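You operate a simulated robot arm through the tools that you are given. There is no shell and no other tool. Be economical: measure what you need, move in short steps, check, and stop when the job is done.

Carry out the task below with a simulated robot arm. There is one attempt and no reset: what you move stays moved.

TASK
Stack the blue small box from the top of the folding table on top of the red small box. Then take the yellow coat button and put it on top of the green canister on the top of the folding table.
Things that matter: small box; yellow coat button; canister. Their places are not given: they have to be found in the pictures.

It is judged by the outcome, as a careful person would: the job done as asked, and still so three seconds after it is handed in. It fails if anything else is knocked over, pushed out of place, dropped, spilled or broken.

THE ROBOT
A 7-joint arm with a two-finger parallel gripper, fixed in place. Base frame: the origin is at the foot of the arm, x ahead of it, y to its left, z up; the work surface is at about z = 0.74. Lengths are in m, angles in rad, forces in N, time in s.
With the tool pointing down near the work surface it reaches from about 0.2 to 0.68 m from the base axis. Its first joint turns from -1.152 to 1.152 rad. Payload 2.4 kg.
Tool frame: the origin (TCP) lies between the finger pads and is the grasp point; the fingertips stand 0.03 m ahead of it; z points along the fingers, y is the line along which they close. The gripper opens to 0.094 m. The fingers are 0.028 m wide and 0.01 m thick; the gripper's body (0.05 by 0.096 m) begins 0.055 m behind the TCP.
Orientation is that of the tool frame in the base frame, as a unit quaternion [x, y, z, w]. With the fingers straight down and closing along the base's y, the tool's x points along the base's -x, its y along +y and its z along -z.

THE INTERFACE
- The arm moves only by the tool apply_moves. Its argument "motion" is one flat list of numbers, 6 for each row, row after row: the shift along the tool's x, y, z in units of 250 mm (1.0 is 250 mm), then the turn, a rotation vector about the tool's x, y, z in units of 45 degrees (1.0 is 45 degrees). In form: [x, y, z, rx, ry, rz, x, y, z, rx, ry, rz, ...]. A call has 1 to 12 rows; each row is the pose to reach, as a shift and turn from the pose commanded when the call began, along the tool's axes at that moment. "jaw" is the opening, from 0 (shut) to 1 (fully open), set as the call begins (left out, the last holds). A call with a number of a shift or a turn outside -1 to 1 is refused whole. A row lasts 0.2 s, in which the tool goes at most 0.05 m and 0.15 rad; a call with a longer step from one row to the next is refused whole, and so is a gripper value outside its range. A pose out of reach is approached as far as the arm can. The call stops where the force on the tool passes 40 N (or 10 N more than at its start, if that is more) or the arm is blocked; 0.2 s more then pass. The fingers move at their own pace (about 0.153 m/s each) and stop on an object; they squeeze with about 31 N. The grip force told is the motor's: it shows also when the fingers shut on nothing. Time passes only in rows, and 0.2 s behind the last, so rows that repeat a pose let the fingers close. It gives the time, the measured TCP pose, the force on the tool (base axes), the opening and the grip force at its end, in the units of the frame above (readings bear some noise), and new pictures: "views" is both (left out), scene, wrist or none.
- Cameras (640 x 400 px; columns grow to the right, rows downward): "scene" is fixed at [0.0348, 0.4733, 1.4434]; the picture's right is [-0.77, -0.64, 0.00], its down [-0.38, 0.46, -0.81] and it looks along [0.51, -0.62, -0.59] (base axes); focal length 367 px, centre (320, 200). "wrist" rides on the gripper at [-0.037, 0, -0.058] in the tool frame; the picture's right is [0.00, -1.00, 0.00], its down [0.97, 0.00, -0.24] and it looks along [0.24, 0.00, 0.97] (tool axes); focal length 218 px, centre (320, 200).
- locate(camera, pixels): for up to 12 pixels [column, row] of the newest picture of that camera ("zoom" is the newest enlarged one), the place [x, y, z] in the base frame of the surface seen there, good to about 0.003 m. No time passes.
- enlarge(camera, box): a new picture of the part [left, top, right, bottom] of that camera's present view, enlarged. No time passes.
- close_job(): hands the job in; it is judged then, once.

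Work in short steps. Measure before you move; look again where a grasp or a placing could have gone wrong, and mend it. You have 80 turns and 120 pictures in all, the two below and enlarged ones among them. Open the gripper and draw the arm clear of the work before you hand the job in, unless the task says otherwise; then end with one line.

The tools are called after "Emit:" as name(argument=value, ...) on one line, values as JSON. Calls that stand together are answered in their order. apply_moves: Moves the arm, as the interface text tells. Its arguments: {"type":"object","properties":{"motion":{"type":"array"},"jaw":{"type":"number"},"views":{"type":"string","enum":["both","scene","wrist","none"]}},"required":["motion"]} The other tools are called the same way: locate (camera, pixels) gives the place of the surface under pixels of a picture; enlarge (camera, box) takes an enlarged picture of a part of a camera's view; close_job () hands the job in.

At the start:

```text
t: 0.0
tool_pos: [0.3866, -0.2384, 1.08]
tcp_rot: [-0.001, 1.0, 0.0, 0.0]
wrist_force: [0.5, 0.2, 0.1]
grip_width: 0.0941
gripper_force: 0.1
```

scene: 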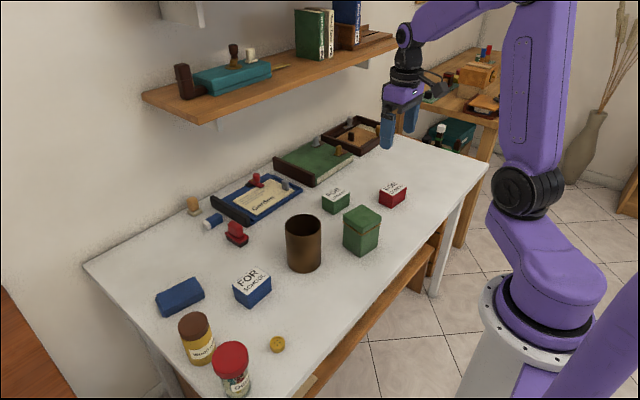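
wrist: 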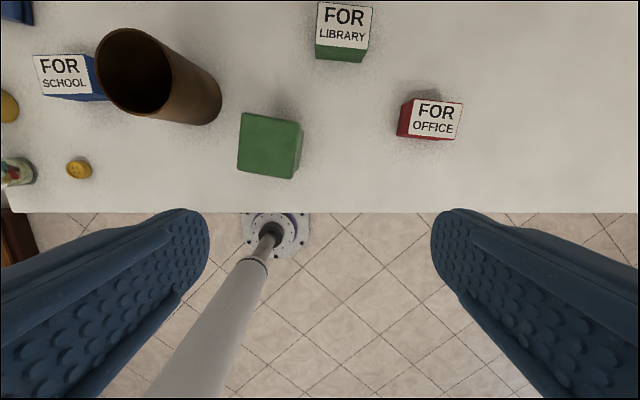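

The scene shows the blue box at (252,287), red box at (392,194), green canister at (361,230) and button at (277,344). I'll enlarge the view of each and measure.

Emit:
enlarge(camera="scene", box=[220, 170, 420, 360])

Emit:
locate(camera="scene", pixels=[[252, 280], [233, 284], [251, 267], [271, 277], [254, 295], [393, 188], [277, 343], [277, 352], [362, 218], [343, 215], [361, 206], [381, 215]])

Emit:
locate(camera="wrist", pixels=[[415, 102], [460, 105], [405, 130], [452, 136], [435, 118], [79, 168], [270, 130], [241, 114], [302, 124], [238, 173], [294, 178]])

```text
2.11 times, centred on (320, 265) of scene
```

zoom: 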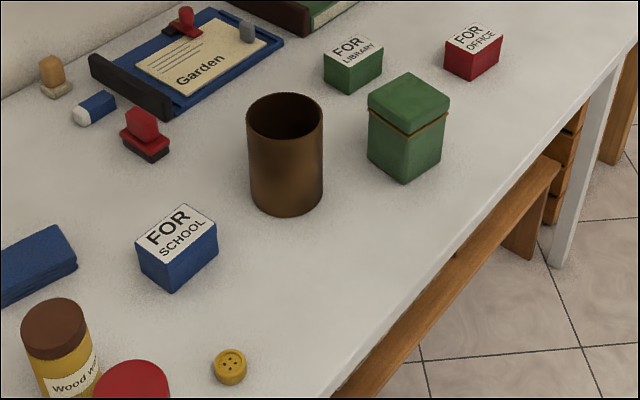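

```text
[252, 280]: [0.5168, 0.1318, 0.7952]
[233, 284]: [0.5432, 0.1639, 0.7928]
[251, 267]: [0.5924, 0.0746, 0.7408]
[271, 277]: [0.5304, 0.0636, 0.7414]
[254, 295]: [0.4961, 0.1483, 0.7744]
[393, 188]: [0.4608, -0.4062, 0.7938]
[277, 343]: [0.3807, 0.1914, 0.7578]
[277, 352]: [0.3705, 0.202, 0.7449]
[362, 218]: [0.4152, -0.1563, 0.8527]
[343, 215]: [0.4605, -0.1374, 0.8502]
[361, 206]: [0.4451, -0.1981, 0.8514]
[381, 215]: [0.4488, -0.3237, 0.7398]
```

```text
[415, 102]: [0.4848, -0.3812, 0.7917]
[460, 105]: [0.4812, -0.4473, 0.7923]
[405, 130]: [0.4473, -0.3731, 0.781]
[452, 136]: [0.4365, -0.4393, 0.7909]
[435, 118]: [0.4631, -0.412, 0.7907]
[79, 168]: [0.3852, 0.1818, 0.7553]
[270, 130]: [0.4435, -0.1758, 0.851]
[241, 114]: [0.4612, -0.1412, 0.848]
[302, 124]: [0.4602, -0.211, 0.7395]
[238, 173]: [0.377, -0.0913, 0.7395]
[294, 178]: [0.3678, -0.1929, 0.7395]
```

I'll measure the corners precisely, using pixels just inside the edges.

Emit:
locate(camera="zoom", pixels=[[139, 239], [182, 207], [214, 224], [169, 260], [176, 232], [450, 45], [475, 25], [500, 37], [474, 55], [474, 40], [230, 361], [230, 352]])

Emit:
locate(camera="zoom", pixels=[[217, 361], [243, 361], [230, 371], [371, 97], [408, 76], [446, 98], [406, 120], [408, 98], [172, 287], [406, 176], [290, 100], [285, 210]])

Emit:
enlarge(camera="wrist", box=[0, 0, 320, 200])

```text
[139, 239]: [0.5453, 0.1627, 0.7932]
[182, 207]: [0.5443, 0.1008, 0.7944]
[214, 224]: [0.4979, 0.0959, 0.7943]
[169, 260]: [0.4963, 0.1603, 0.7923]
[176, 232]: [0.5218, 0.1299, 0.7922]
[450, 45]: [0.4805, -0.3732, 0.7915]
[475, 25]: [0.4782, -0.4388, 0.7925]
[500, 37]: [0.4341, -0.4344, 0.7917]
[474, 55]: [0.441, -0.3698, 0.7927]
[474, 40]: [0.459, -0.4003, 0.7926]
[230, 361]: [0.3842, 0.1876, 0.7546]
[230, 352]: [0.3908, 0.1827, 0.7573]
```

```text
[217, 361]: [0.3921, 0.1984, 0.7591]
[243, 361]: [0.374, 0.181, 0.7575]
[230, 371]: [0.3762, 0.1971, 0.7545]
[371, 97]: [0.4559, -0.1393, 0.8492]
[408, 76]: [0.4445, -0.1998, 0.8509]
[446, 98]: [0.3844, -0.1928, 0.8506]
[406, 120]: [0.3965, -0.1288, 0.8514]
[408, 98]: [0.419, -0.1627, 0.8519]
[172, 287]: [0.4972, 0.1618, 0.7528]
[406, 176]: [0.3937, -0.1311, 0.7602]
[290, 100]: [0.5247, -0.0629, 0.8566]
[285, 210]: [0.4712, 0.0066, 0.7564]
```

```text
2.00 times, centred on (160, 100) of wrist
```

zoom: 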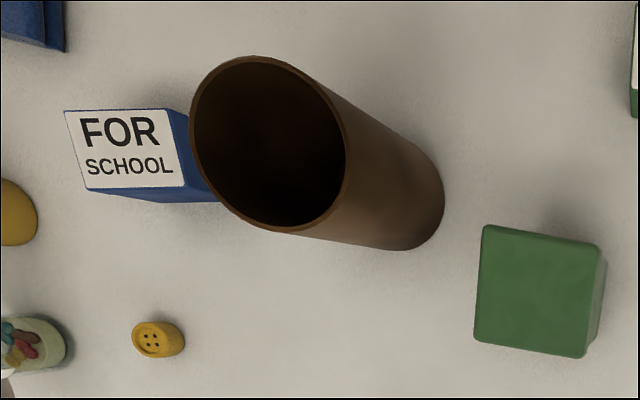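

Blue box: centre (0.521,0.130), top z 0.793. Red box: centre (0.459,-0.404). Canister top: centre (0.420,-0.165, 0.851). Button: about (0.384,0.189). Next I check the neighbours and start moving toward a point above the blue box, staying high.

Emit:
locate(camera="scene", pixels=[[194, 325], [212, 325], [231, 358], [248, 355], [200, 293], [190, 282], [303, 222], [286, 225], [180, 325], [336, 195]])

Emit:
apply_moves(motion=[-0.06, 0.19, 0, 0, 0, 0, -0.12, 0.38, 0, 0, 0, 0, -0.18, 0.57, 0, 0, 0, 0, -0.24, 0.76, 0, 0, 0, 0, -0.3, 0.94, 0, 0, 0, 0, -0.4, 1.0, 0, 0, 0, 0, -0.4, 1.0, 0, 0, 0, 0], jaw=1, views="none")

```text
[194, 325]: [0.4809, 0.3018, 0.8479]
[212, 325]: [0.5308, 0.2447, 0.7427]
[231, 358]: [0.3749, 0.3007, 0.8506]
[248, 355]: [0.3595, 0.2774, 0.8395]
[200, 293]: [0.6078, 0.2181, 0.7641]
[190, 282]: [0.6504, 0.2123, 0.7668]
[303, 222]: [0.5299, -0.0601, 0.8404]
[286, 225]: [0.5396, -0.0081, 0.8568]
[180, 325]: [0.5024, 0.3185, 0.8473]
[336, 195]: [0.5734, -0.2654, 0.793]
```

```text
t: 1.6
tool_pos: [0.4872, 0.0143, 1.0794]
tcp_rot: [0.0, 1.0, 0.0, 0.001]
wrist_force: [0.8, 0.0, 0.4]
grip_width: 0.0937
gripper_force: 0.0
```

Moving over the blue box at z≈0.95 for a wrist view.

Emit:
apply_moves(motion=[-0.04, 0.16, 0.1, 0, 0, 0, -0.1, 0.32, 0.22, 0, 0, 0, -0.138, 0.464, 0.36, 0, 0, 0, -0.138, 0.464, 0.52, 0, 0, 0, -0.138, 0.464, 0.52, 0, 0, 0], views="wrist")

```text
refused: row 2 steps farther than a row can; nothing moved
```

Emit:
apply_moves(motion=[-0.04, 0.14, 0.1, 0, 0, 0, -0.08, 0.28, 0.2, 0, 0, 0, -0.12, 0.41, 0.3, 0, 0, 0, -0.138, 0.464, 0.42, 0, 0, 0, -0.138, 0.464, 0.52, 0, 0, 0, -0.138, 0.464, 0.52, 0, 0, 0], views="wrist")

```text
t: 3.0
tool_pos: [0.5199, 0.131, 0.9476]
tcp_rot: [0.0, 1.0, 0.0, 0.0]
wrist_force: [-0.4, -0.3, -0.4]
grip_width: 0.0942
gripper_force: 0.1
```

wrist: 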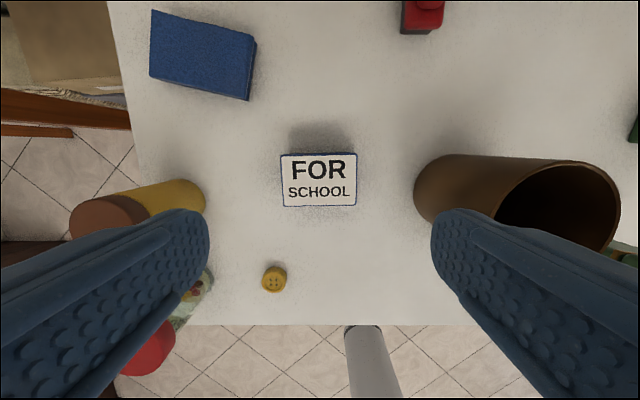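

The box is centred and aligned (corners 281,155 to 357,206). Checking its centre with locate, then descending to TCP z≈0.778.

Emit:
locate(camera="wrist", pixels=[[284, 158], [353, 155], [355, 203], [286, 203], [319, 182], [274, 280], [264, 279], [285, 279]])

Emit:
apply_moves(motion=[0, 0, 0.15, 0, 0, 0, 0, 0, 0.3, 0, 0, 0, 0, 0, 0.4, 0, 0, 0, 0, 0, 0.4, 0, 0, 0], views="wrist")

```text
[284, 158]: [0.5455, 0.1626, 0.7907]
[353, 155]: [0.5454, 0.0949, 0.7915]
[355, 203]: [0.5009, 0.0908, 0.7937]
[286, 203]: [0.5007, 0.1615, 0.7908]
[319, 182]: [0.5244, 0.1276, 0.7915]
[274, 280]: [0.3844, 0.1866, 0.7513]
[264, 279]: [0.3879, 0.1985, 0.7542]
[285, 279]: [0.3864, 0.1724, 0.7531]
```

```text
t: 4.0
tool_pos: [0.519, 0.1306, 0.848]
tcp_rot: [0.0, 1.0, 0.0, 0.0]
wrist_force: [0.4, -0.1, 0.2]
grip_width: 0.094
gripper_force: 0.0
```

wrist: 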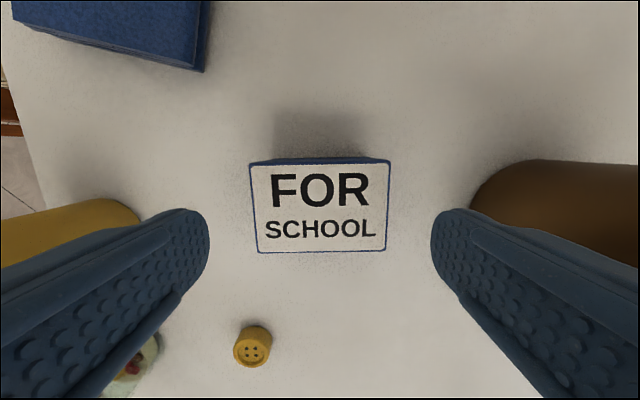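

Still centred with about 12 mm clearance per side. Descend 70 mm with a small trim.

Emit:
apply_moves(motion=[-0.012, -0.01, 0.1, 0, 0, 0, -0.012, -0.01, 0.2, 0, 0, 0, -0.012, -0.01, 0.28, 0, 0, 0, -0.012, -0.01, 0.28, 0, 0, 0], views="wrist")

```text
t: 5.0
tool_pos: [0.5244, 0.1249, 0.7799]
tcp_rot: [-0.001, 1.0, 0.0, 0.0]
wrist_force: [-0.4, 0.5, -0.8]
grip_width: 0.0942
gripper_force: 0.0
```

wrist: 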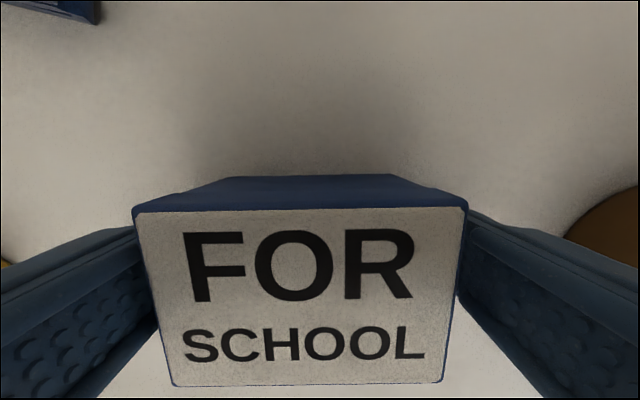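

Fingers straddle the box. Close the jaw and let it settle.

Emit:
apply_moves(motion=[0, 0, 0, 0, 0, 0, 0, 0, 0, 0, 0, 0, 0, 0, 0, 0, 0, 0], jaw=0, views="none")

Emit:
apply_moves(motion=[0, 0, -0.1, 0, 0, 0, 0, 0, -0.3, 0, 0, 0, 0, 0, -0.5, 0, 0, 0, 0, 0, -0.68, 0, 0, 0, 0, 0, -0.68, 0, 0, 0], views="both")

```text
t: 5.8
tool_pos: [0.5247, 0.1253, 0.7788]
tcp_rot: [0.0, 1.0, 0.0, 0.0]
wrist_force: [1.4, 0.1, -0.1]
grip_width: 0.0787
gripper_force: 31.2
```

```text
t: 7.0
tool_pos: [0.5252, 0.1239, 0.9492]
tcp_rot: [-0.001, 1.0, 0.0, 0.0]
wrist_force: [-0.3, -0.3, -0.8]
grip_width: 0.0787
gripper_force: 30.3
```

scene: 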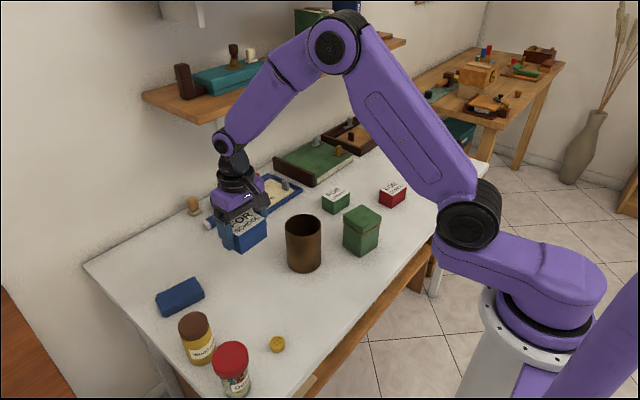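
wrist: 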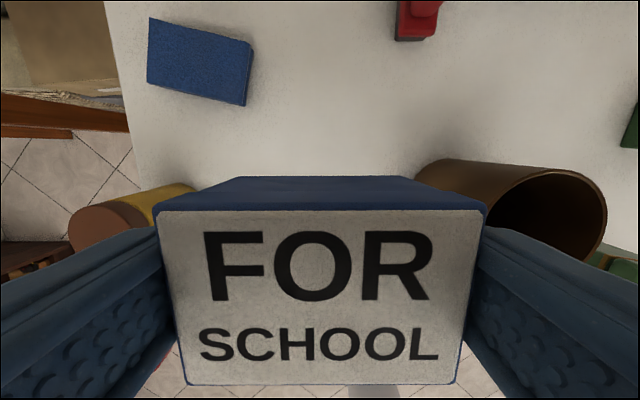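

Lifted, held at 0.0787 wide. Measuring the box in the hand, then carrying it toward the red box at this height; the box bottom is about 0.91, clear of the cup and canister.

Emit:
locate(camera="wrist", pixels=[[163, 214], [480, 214], [458, 380], [190, 380], [320, 290], [245, 180], [405, 180]])

Emit:
apply_moves(motion=[0.01, -0.12, -0.05, 0, 0, 0, 0.03, -0.3, -0.05, 0, 0, 0, 0.05, -0.48, -0.05, 0, 0, 0, 0.07, -0.66, -0.05, 0, 0, 0, 0.09, -0.84, -0.05, 0, 0, 0, 0.1, -1, -0.05, 0, 0, 0, 0.1, -1, -0.05, 0, 0, 0], views="none")

Emit:
apply_moves(motion=[0.01, -0.12, 0, 0, 0, 0, 0.03, -0.3, 0, 0, 0, 0, 0.05, -0.48, 0, 0, 0, 0, 0.07, -0.66, 0, 0, 0, 0, 0.09, -0.84, 0, 0, 0, 0, 0.12, -1, 0, 0, 0, 0, 0.12, -1, 0, 0, 0, 0], views="both")

```text
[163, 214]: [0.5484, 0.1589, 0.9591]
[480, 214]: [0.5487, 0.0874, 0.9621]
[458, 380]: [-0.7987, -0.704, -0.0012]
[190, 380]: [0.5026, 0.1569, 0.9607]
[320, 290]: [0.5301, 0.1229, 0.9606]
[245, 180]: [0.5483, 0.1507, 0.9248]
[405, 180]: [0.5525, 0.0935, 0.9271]
```

```text
t: 8.6
tool_pos: [0.5003, -0.1238, 0.9621]
tcp_rot: [-0.001, 1.0, 0.0, 0.0]
wrist_force: [-0.1, -0.7, -0.3]
grip_width: 0.0787
gripper_force: 30.8
```

```text
t: 10.2
tool_pos: [0.4714, -0.375, 0.962]
tcp_rot: [0.0, 1.0, 0.0, 0.0]
wrist_force: [-0.3, -1.1, -0.5]
grip_width: 0.0791
gripper_force: 30.7
```

scene: 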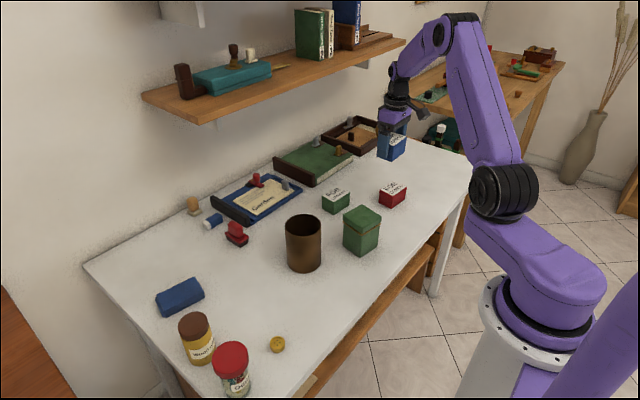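
wrist: 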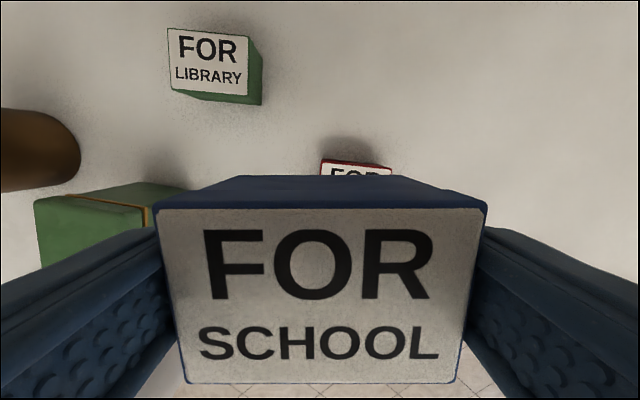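

The box is centred in the hand. The TCP must reach (0.459,-0.404), with about -0.07 rad yaw to match the red box. I'll align above it at z≈0.88 and look.

Emit:
apply_moves(motion=[0.02, -0.06, 0, 0, 0, 0.05, 0.047, -0.117, 0, 0, 0, 0.09, 0.047, -0.117, 0.16, 0, 0, 0.09, 0.047, -0.117, 0.3, 0, 0, 0.09, 0.047, -0.117, 0.3, 0, 0, 0.09], views="scene")

Emit:
enlarge(camera="scene", box=[340, 120, 460, 220])

```text
t: 11.4
tool_pos: [0.4577, -0.4053, 0.8856]
tcp_rot: [0.034, 0.999, 0.0, 0.0]
wrist_force: [-0.5, 0.4, -0.6]
grip_width: 0.079
gripper_force: 31.0
```

scene: 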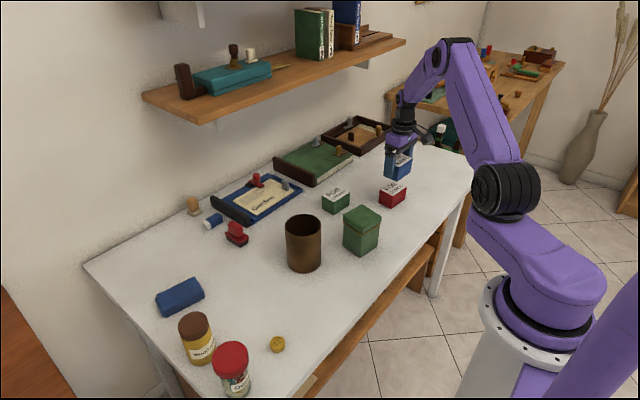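

```text
4.00 times, centred on (400, 170) of scene
```

zoom: 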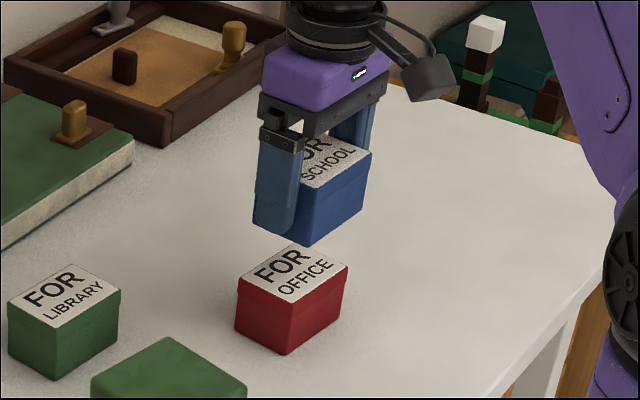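

Good alignment visible. Comparing the matching corners of both boxes: red (237,280), (288,300), (346,264); blue near edges (306,235), (370,160).

Emit:
locate(camera="zoom", pixels=[[241, 281], [286, 300], [344, 266], [296, 246], [307, 240], [308, 200], [367, 195], [367, 160], [288, 350], [242, 325], [338, 312], [307, 194]])

```text
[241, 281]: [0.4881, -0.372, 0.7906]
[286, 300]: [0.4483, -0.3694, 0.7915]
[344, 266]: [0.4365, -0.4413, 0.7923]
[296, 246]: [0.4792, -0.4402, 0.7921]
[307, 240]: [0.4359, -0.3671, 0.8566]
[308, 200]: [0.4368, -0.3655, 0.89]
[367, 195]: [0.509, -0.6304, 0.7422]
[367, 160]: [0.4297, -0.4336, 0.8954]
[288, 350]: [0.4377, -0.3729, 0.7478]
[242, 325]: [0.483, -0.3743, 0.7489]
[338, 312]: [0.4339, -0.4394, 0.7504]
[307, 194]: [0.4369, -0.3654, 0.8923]
```

Blue is offset from red by only about (-3, +3) mm; trimming that and lowering to just above contact (z≈0.835).

Emit:
apply_moves(motion=[-0.012, -0.01, 0.06, 0, 0, 0, -0.012, -0.01, 0.13, 0, 0, 0, -0.012, -0.01, 0.18, 0, 0, 0, -0.012, -0.01, 0.2, 0, 0, 0, -0.012, -0.01, 0.2, 0, 0, 0], views="none")

Emit:
enlarge(camera="scene", box=[350, 140, 446, 220])

```text
t: 12.6
tool_pos: [0.461, -0.4072, 0.8365]
tcp_rot: [0.035, 0.999, 0.0, 0.0]
wrist_force: [-0.1, -0.1, -0.6]
grip_width: 0.0787
gripper_force: 31.4
```

```text
5.00 times, centred on (398, 180) of scene
```

zoom: 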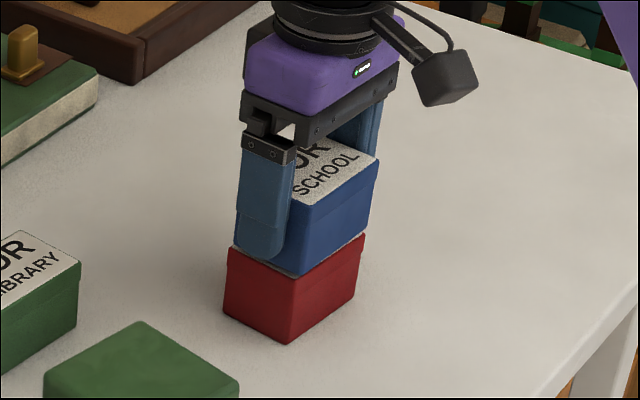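

Gap of ~4 mm left, blue sits ~3 mm toward image right. Trimming +3 mm x, +1.5 mm y and lowering to contact gently.

Emit:
apply_moves(motion=[-0.012, 0.006, 0, 0, 0, 0, -0.012, 0.006, 0.01, 0, 0, 0, -0.012, 0.006, 0.016, 0, 0, 0, -0.012, 0.006, 0.018, 0, 0, 0], views="none")

Emit:
enlarge(camera="scene", box=[350, 140, 446, 220])

```text
t: 13.6
tool_pos: [0.4653, -0.4052, 0.8326]
tcp_rot: [0.035, 0.999, 0.0, 0.0]
wrist_force: [0.3, -0.7, -0.5]
grip_width: 0.0791
gripper_force: 30.8
```

```text
5.00 times, centred on (398, 180) of scene
```

zoom: 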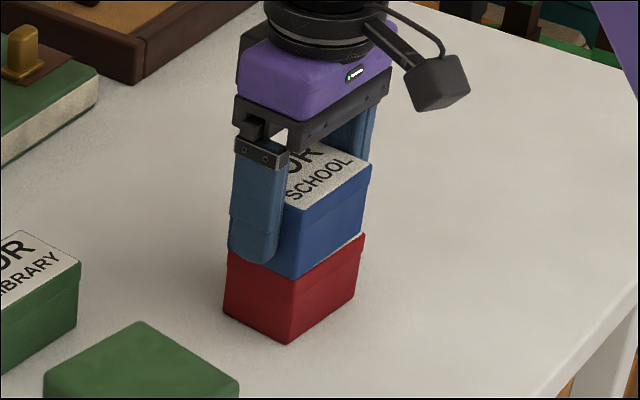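

Well aligned now; near corners coincide at ~(296,277). Force still nil, so lower in 1 mm steps.

Emit:
apply_moves(motion=[0, 0, 0.004, 0, 0, 0, 0, 0, 0.004, 0, 0, 0], views="none")

```text
t: 14.2
tool_pos: [0.4639, -0.404, 0.8311]
tcp_rot: [0.035, 0.999, 0.0, 0.0]
wrist_force: [-0.8, 0.1, -1.5]
grip_width: 0.0787
gripper_force: 31.1
```

Emit:
apply_moves(motion=[0, 0, 0.004, 0, 0, 0, 0, 0, 0.004, 0, 0, 0], views="none")

```text
t: 14.8
tool_pos: [0.4639, -0.4059, 0.8317]
tcp_rot: [0.035, 0.999, 0.0, 0.0]
wrist_force: [-1.5, 2.3, 7.0]
grip_width: 0.0788
gripper_force: 31.0
```

Contact (7 N upward). Release, then rise straight up.

Emit:
apply_moves(motion=[0, 0, 0, 0, 0, 0, 0, 0, 0, 0, 0, 0, 0, 0, 0, 0, 0, 0], jaw=1, views="none")

Emit:
apply_moves(motion=[0, 0, -0.08, 0, 0, 0, 0, 0, -0.2, 0, 0, 0, 0, 0, -0.38, 0, 0, 0, 0, 0, -0.56, 0, 0, 0, 0, 0, -0.56, 0, 0, 0], views="wrist")

Emit:
enlarge(camera="scene", box=[350, 140, 446, 220])

```text
t: 15.6
tool_pos: [0.4634, -0.4052, 0.8304]
tcp_rot: [0.034, 0.999, 0.0, 0.0]
wrist_force: [0.2, -0.7, 0.5]
grip_width: 0.094
gripper_force: 0.2
```

```text
t: 16.8
tool_pos: [0.4631, -0.4069, 0.9703]
tcp_rot: [0.036, 0.999, 0.0, 0.0]
wrist_force: [-0.8, -0.2, 1.2]
grip_width: 0.0941
gripper_force: 0.0
```

wrist: 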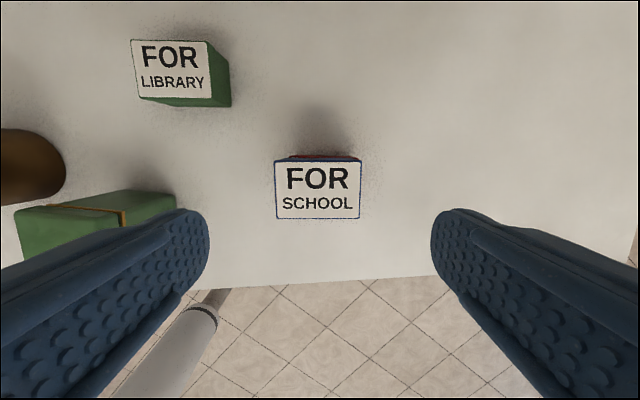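

```text
5.00 times, centred on (398, 180) of scene
```

zoom: 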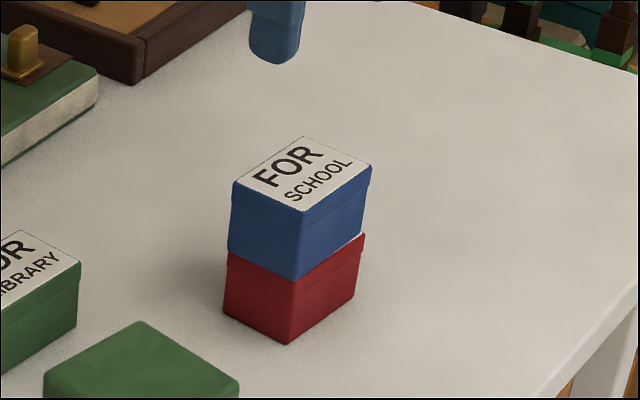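

Stack is neat. Undo the yaw, then travel high to above the button.

Emit:
apply_moves(motion=[0, 0, 0, 0, 0, -0.09, 0, 0, 0, 0, 0, -0.09], jaw=0.6, views="none")

Emit:
apply_moves(motion=[0.01, 0.12, 0, 0, 0, 0, 0.03, 0.3, 0, 0, 0, 0, 0.05, 0.48, 0, 0, 0, 0, 0.07, 0.66, 0, 0, 0, 0, 0.1, 0.84, 0, 0, 0, 0, 0.12, 1, 0, 0, 0, 0, 0.12, 1, 0, 0, 0, 0], views="none")

Emit:
apply_moves(motion=[0.02, 0.16, 0, 0, 0, 0, 0.05, 0.34, 0, 0, 0, 0, 0.08, 0.52, 0, 0, 0, 0, 0.11, 0.7, 0, 0, 0, 0, 0.14, 0.86, 0, 0, 0, 0, 0.17, 1, 0, 0, 0, 0, 0.17, 1, 0, 0, 0, 0], views="none")

```text
t: 17.4
tool_pos: [0.4645, -0.4064, 0.9704]
tcp_rot: [-0.001, 1.0, 0.0, 0.0]
wrist_force: [0.0, -0.1, 0.0]
grip_width: 0.0567
gripper_force: 0.2
```

```text
t: 19.0
tool_pos: [0.4352, -0.1556, 0.9698]
tcp_rot: [0.0, 1.0, 0.0, 0.0]
wrist_force: [-0.6, -0.9, 0.2]
grip_width: 0.0565
gripper_force: 0.0
```

```text
t: 20.6
tool_pos: [0.39, 0.0972, 0.9714]
tcp_rot: [-0.001, 1.0, 0.0, 0.0]
wrist_force: [0.1, 0.9, 0.3]
grip_width: 0.0566
gripper_force: 0.1
```

Over to the button's y (another ~91 mm) and down to z≈0.9.

Emit:
apply_moves(motion=[0.01, 0.16, 0, 0, 0, 0, 0.02, 0.32, 0, 0, 0, 0, 0.02, 0.362, 0.12, 0, 0, 0, 0.02, 0.362, 0.28, 0, 0, 0, 0.02, 0.362, 0.28, 0, 0, 0], views="wrist")

Emit:
enlarge(camera="wrist", box=[240, 120, 400, 260])

```text
t: 21.8
tool_pos: [0.3847, 0.1858, 0.9007]
tcp_rot: [0.0, 1.0, 0.001, 0.001]
wrist_force: [-0.6, -0.4, -0.6]
grip_width: 0.0563
gripper_force: 0.0
```

wrist: 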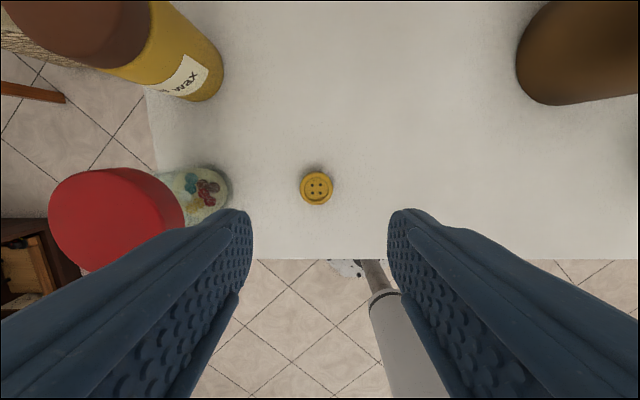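

```text
2.86 times, centred on (320, 190) of wrist
```

zoom: 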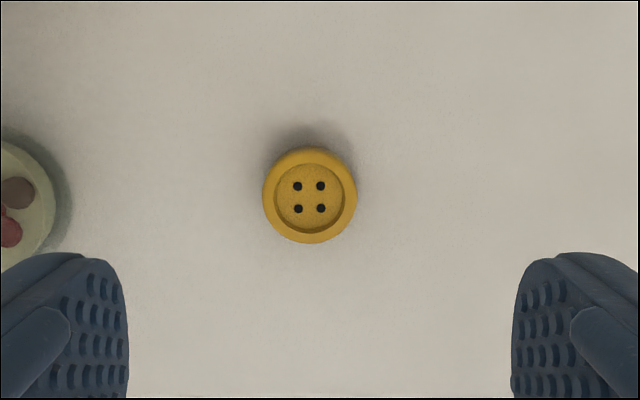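

Emit:
locate(camera="zoom", pixels=[[310, 197], [267, 197], [354, 197], [310, 155], [310, 236], [310, 215], [420, 200]])

Emit:
locate(camera="wrist", pixels=[[228, 190], [215, 200], [130, 200]])

```text
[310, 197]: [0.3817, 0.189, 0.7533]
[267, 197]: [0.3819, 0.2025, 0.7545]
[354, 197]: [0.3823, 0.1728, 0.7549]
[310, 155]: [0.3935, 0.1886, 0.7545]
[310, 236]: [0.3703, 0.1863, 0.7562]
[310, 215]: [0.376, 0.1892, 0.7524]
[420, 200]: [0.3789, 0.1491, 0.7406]
```

```text
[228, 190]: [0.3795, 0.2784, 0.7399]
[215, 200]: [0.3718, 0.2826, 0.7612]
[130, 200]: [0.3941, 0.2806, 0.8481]
```

Button centre (0.382,0.1875), top 0.7555, Ø≈32 mm; jar edge at y≈0.275 is clear. Descend to TCP z≈0.774.

Emit:
apply_moves(motion=[0.01, 0.006, 0.15, 0, 0, 0, 0.01, 0.006, 0.32, 0, 0, 0, 0.01, 0.006, 0.42, 0, 0, 0, 0.01, 0.006, 0.48, 0, 0, 0, 0.01, 0.006, 0.506, 0, 0, 0, 0.01, 0.006, 0.506, 0, 0, 0], views="wrist")

```text
t: 23.2
tool_pos: [0.3823, 0.1858, 0.7749]
tcp_rot: [0.0, 1.0, 0.0, -0.001]
wrist_force: [0.6, 0.0, -0.2]
grip_width: 0.0567
gripper_force: 0.1
```

wrist: 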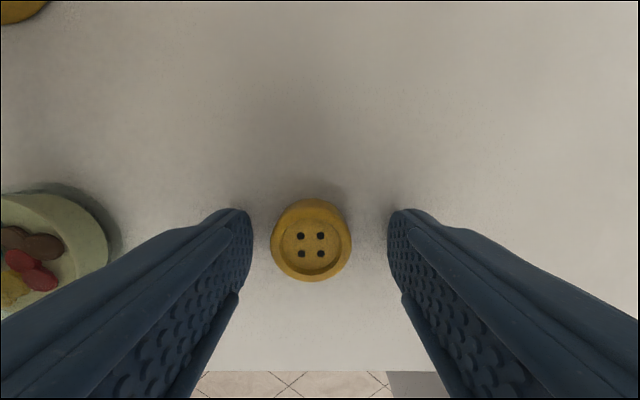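

The button is between the tips; nudge +2.5 mm y, close, then lift.

Emit:
apply_moves(motion=[0, 0.01, 0, 0, 0, 0, 0, 0.01, 0, 0, 0, 0], views="none")

Emit:
apply_moves(motion=[0, 0, 0, 0, 0, 0, 0, 0, 0, 0, 0, 0, 0, 0, 0, 0, 0, 0], jaw=0, views="none")

Emit:
apply_moves(motion=[0, 0, -0.1, 0, 0, 0, 0, 0, -0.28, 0, 0, 0, 0, 0, -0.46, 0, 0, 0, 0, 0, -0.64, 0, 0, 0, 0, 0, -0.64, 0, 0, 0], views="wrist")

```text
t: 23.8
tool_pos: [0.3843, 0.189, 0.7756]
tcp_rot: [0.001, 1.0, 0.0, 0.0]
wrist_force: [0.7, 0.3, -0.1]
grip_width: 0.0564
gripper_force: 0.0
```

```text
t: 24.6
tool_pos: [0.3837, 0.1894, 0.7739]
tcp_rot: [0.0, 1.0, 0.0, 0.0]
wrist_force: [0.0, -0.8, 0.5]
grip_width: 0.0272
gripper_force: 30.9
```

```text
t: 25.8
tool_pos: [0.3848, 0.1867, 0.9346]
tcp_rot: [0.0, 1.0, 0.001, 0.001]
wrist_force: [-0.7, -0.2, 0.1]
grip_width: 0.0271
gripper_force: 30.9
```

wrist: 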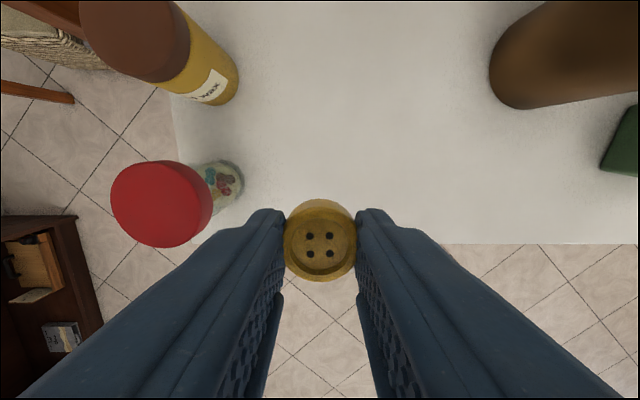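

Button held level. Carry to above the canister centre (0.420,-0.165).

Emit:
apply_moves(motion=[0, -0.14, 0, 0, 0, 0, -0.02, -0.32, 0, 0, 0, 0, -0.04, -0.5, 0, 0, 0, 0, -0.06, -0.68, 0, 0, 0, 0, -0.08, -0.86, 0, 0, 0, 0, -0.1, -1, 0, 0, 0, 0, -0.1, -1, 0, 0, 0, 0], views="none")

Emit:
apply_moves(motion=[-0.02, -0.15, 0, 0, 0, 0, -0.04, -0.3, 0, 0, 0, 0, -0.044, -0.414, 0, 0, 0, 0, -0.044, -0.414, 0, 0, 0, 0], views="both")

Emit:
enlarge(camera="scene", box=[315, 165, 411, 245])

```text
t: 27.4
tool_pos: [0.4102, -0.06, 0.935]
tcp_rot: [-0.001, 1.0, 0.0, 0.0]
wrist_force: [-0.3, 0.0, 0.4]
grip_width: 0.0272
gripper_force: 31.6
```

```text
t: 28.4
tool_pos: [0.4202, -0.1623, 0.9322]
tcp_rot: [-0.001, 1.0, 0.001, 0.0]
wrist_force: [-0.9, 0.0, -0.7]
grip_width: 0.0272
gripper_force: 31.1
```

scene: 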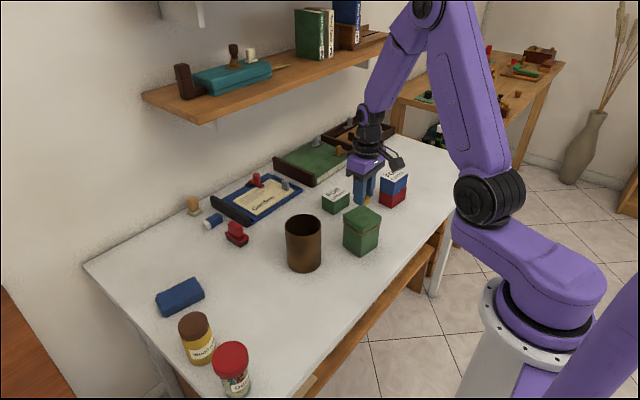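
wrist: 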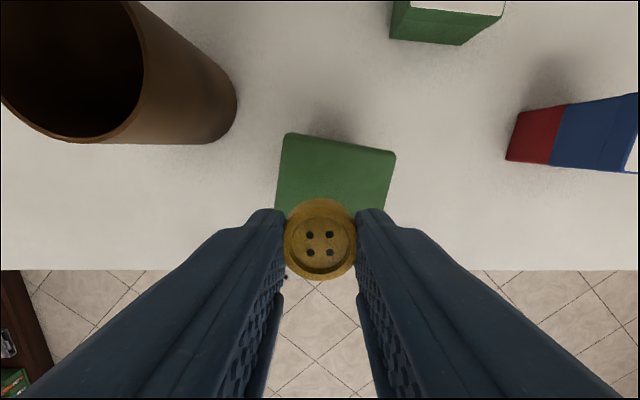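

```text
5.00 times, centred on (363, 205) of scene
```

zoom: 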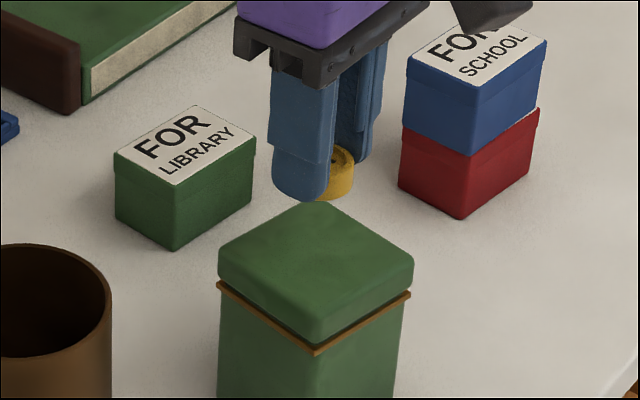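

Centred over the lid. Lower to just above contact (TCP ≈0.889).

Emit:
apply_moves(motion=[0, -0.006, 0.08, 0, 0, 0, 0, -0.006, 0.14, 0, 0, 0, 0, -0.006, 0.176, 0, 0, 0, 0, -0.006, 0.176, 0, 0, 0], views="none")

Emit:
enlarge(camera="scene", box=[315, 165, 411, 245])

```text
t: 29.4
tool_pos: [0.4191, -0.1657, 0.8888]
tcp_rot: [-0.001, 1.0, 0.0, 0.0]
wrist_force: [-0.9, 0.3, -0.6]
grip_width: 0.0272
gripper_force: 31.1
```

```text
5.00 times, centred on (363, 205) of scene
```

zoom: 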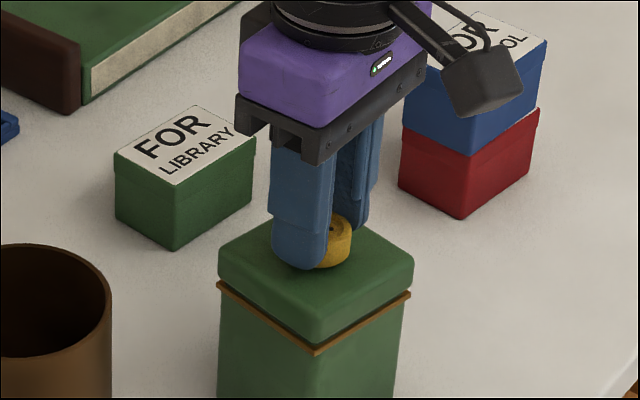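

Centred on the lid. Lower in ~1 mm steps, watching the force.

Emit:
apply_moves(motion=[0, 0, 0.006, 0, 0, 0, 0, 0, 0.006, 0, 0, 0], views="none")

Emit:
apply_moves(motion=[0, 0, 0.004, 0, 0, 0, 0, 0, 0.004, 0, 0, 0], views="none")

```text
t: 30.0
tool_pos: [0.419, -0.165, 0.8888]
tcp_rot: [0.0, 1.0, -0.001, 0.0]
wrist_force: [-1.2, -0.1, -0.3]
grip_width: 0.0272
gripper_force: 31.2
```

```text
t: 30.6
tool_pos: [0.4184, -0.1661, 0.8883]
tcp_rot: [0.001, 1.0, 0.0, 0.0]
wrist_force: [0.4, -0.5, -0.8]
grip_width: 0.0272
gripper_force: 30.6
```

Emit:
apply_moves(motion=[0, 0, 0.005, 0, 0, 0, 0, 0, 0.005, 0, 0, 0], views="none")

```text
t: 31.2
tool_pos: [0.4198, -0.1645, 0.8864]
tcp_rot: [0.0, 1.0, 0.0, 0.0]
wrist_force: [1.1, -0.5, -0.6]
grip_width: 0.027
gripper_force: 31.2
```

No contact yet; another millimetre.

Emit:
apply_moves(motion=[0, 0, 0.005, 0, 0, 0, 0, 0, 0.005, 0, 0, 0], views="none")

```text
t: 31.8
tool_pos: [0.42, -0.1655, 0.8848]
tcp_rot: [0.0, 1.0, 0.001, -0.001]
wrist_force: [0.3, -1.1, 0.3]
grip_width: 0.0273
gripper_force: 31.7
```

Emit:
apply_moves(motion=[0, 0, 0.004, 0, 0, 0, 0, 0, 0.004, 0, 0, 0], views="none")

Emit:
enlarge(camera="scene", box=[339, 185, 387, 225])

```text
t: 32.4
tool_pos: [0.4201, -0.1662, 0.8839]
tcp_rot: [0.0, 1.0, 0.0, 0.001]
wrist_force: [-2.1, 0.4, 17.6]
grip_width: 0.0272
gripper_force: 30.6
```

```text
10.00 times, centred on (363, 205) of scene
```

zoom: 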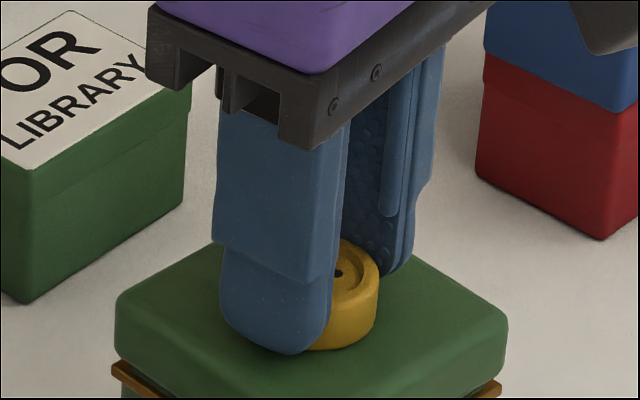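

Contact (17.6 N). Release partway and rise.

Emit:
apply_moves(motion=[0, 0, -0.003, 0, 0, 0, 0, 0, -0.003, 0, 0, 0, 0, 0, -0.003, 0, 0, 0], jaw=0.6, views="none")

Emit:
apply_moves(motion=[0, 0, -0.08, 0, 0, 0, 0, 0, -0.2, 0, 0, 0, 0, 0, -0.38, 0, 0, 0, 0, 0, -0.56, 0, 0, 0, 0, 0, -0.72, 0, 0, 0, 0, 0, -0.72, 0, 0, 0], views="both")

Emit:
enlarge(camera="scene", box=[315, 165, 411, 245])

```text
t: 33.2
tool_pos: [0.4193, -0.1651, 0.8845]
tcp_rot: [0.0, 1.0, 0.0, 0.0]
wrist_force: [0.2, -0.3, -0.3]
grip_width: 0.0564
gripper_force: 0.0
```

```text
t: 34.6
tool_pos: [0.418, -0.1659, 1.0666]
tcp_rot: [0.0, 1.0, 0.001, 0.0]
wrist_force: [0.8, 0.0, 0.8]
grip_width: 0.0565
gripper_force: 0.1
```

scene: 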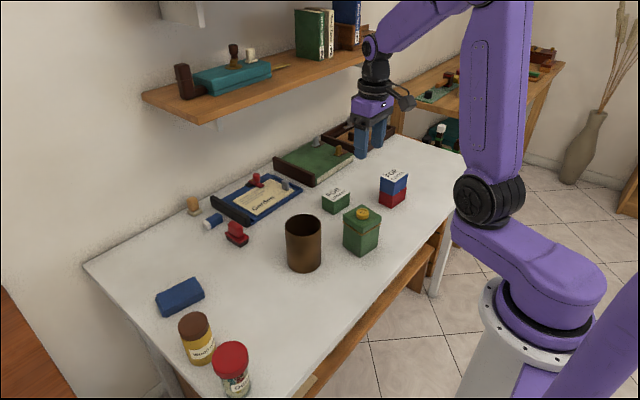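
wrist: 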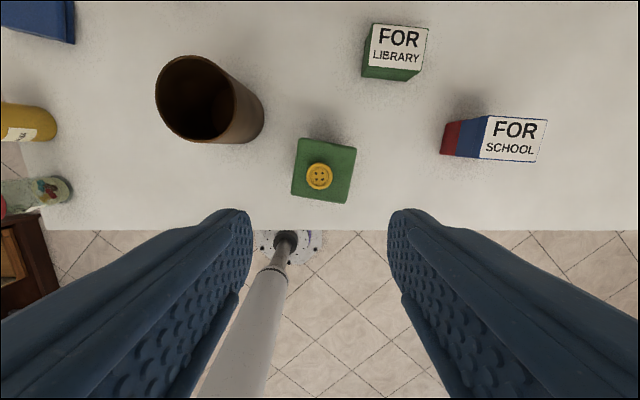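

```text
5.00 times, centred on (363, 205) of scene
```

zoom: 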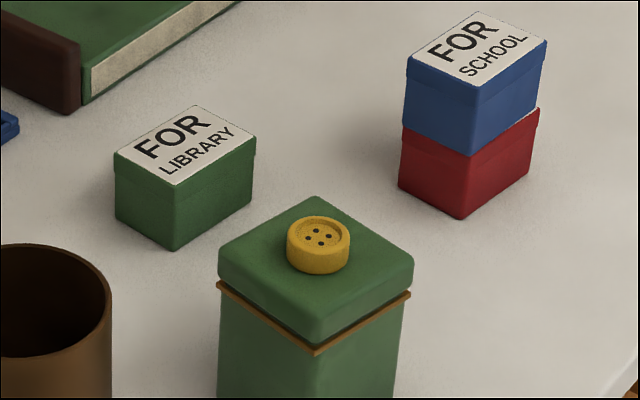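

Both placements look right: the blue box sits on the red one and the button is centred on the canister lid. The arm is clear, so I'm opening the jaw fully and handing in.

Emit:
apply_moves(motion=[0, 0, 0, 0, 0, 0, 0, 0, 0, 0, 0, 0], jaw=1, views="none")

Emit:
close_job()

```text
t: 35.2
tool_pos: [0.4185, -0.1657, 1.0646]
tcp_rot: [0.0, 1.0, 0.0, 0.0]
wrist_force: [0.5, -0.4, -0.2]
grip_width: 0.094
gripper_force: 0.1
```

```text
The job is handed in.
```

The blue small box is stacked on the red one, the yellow coat button is on top of the green canister, and nothing else was disturbed in the last pictures before I handed the job in.
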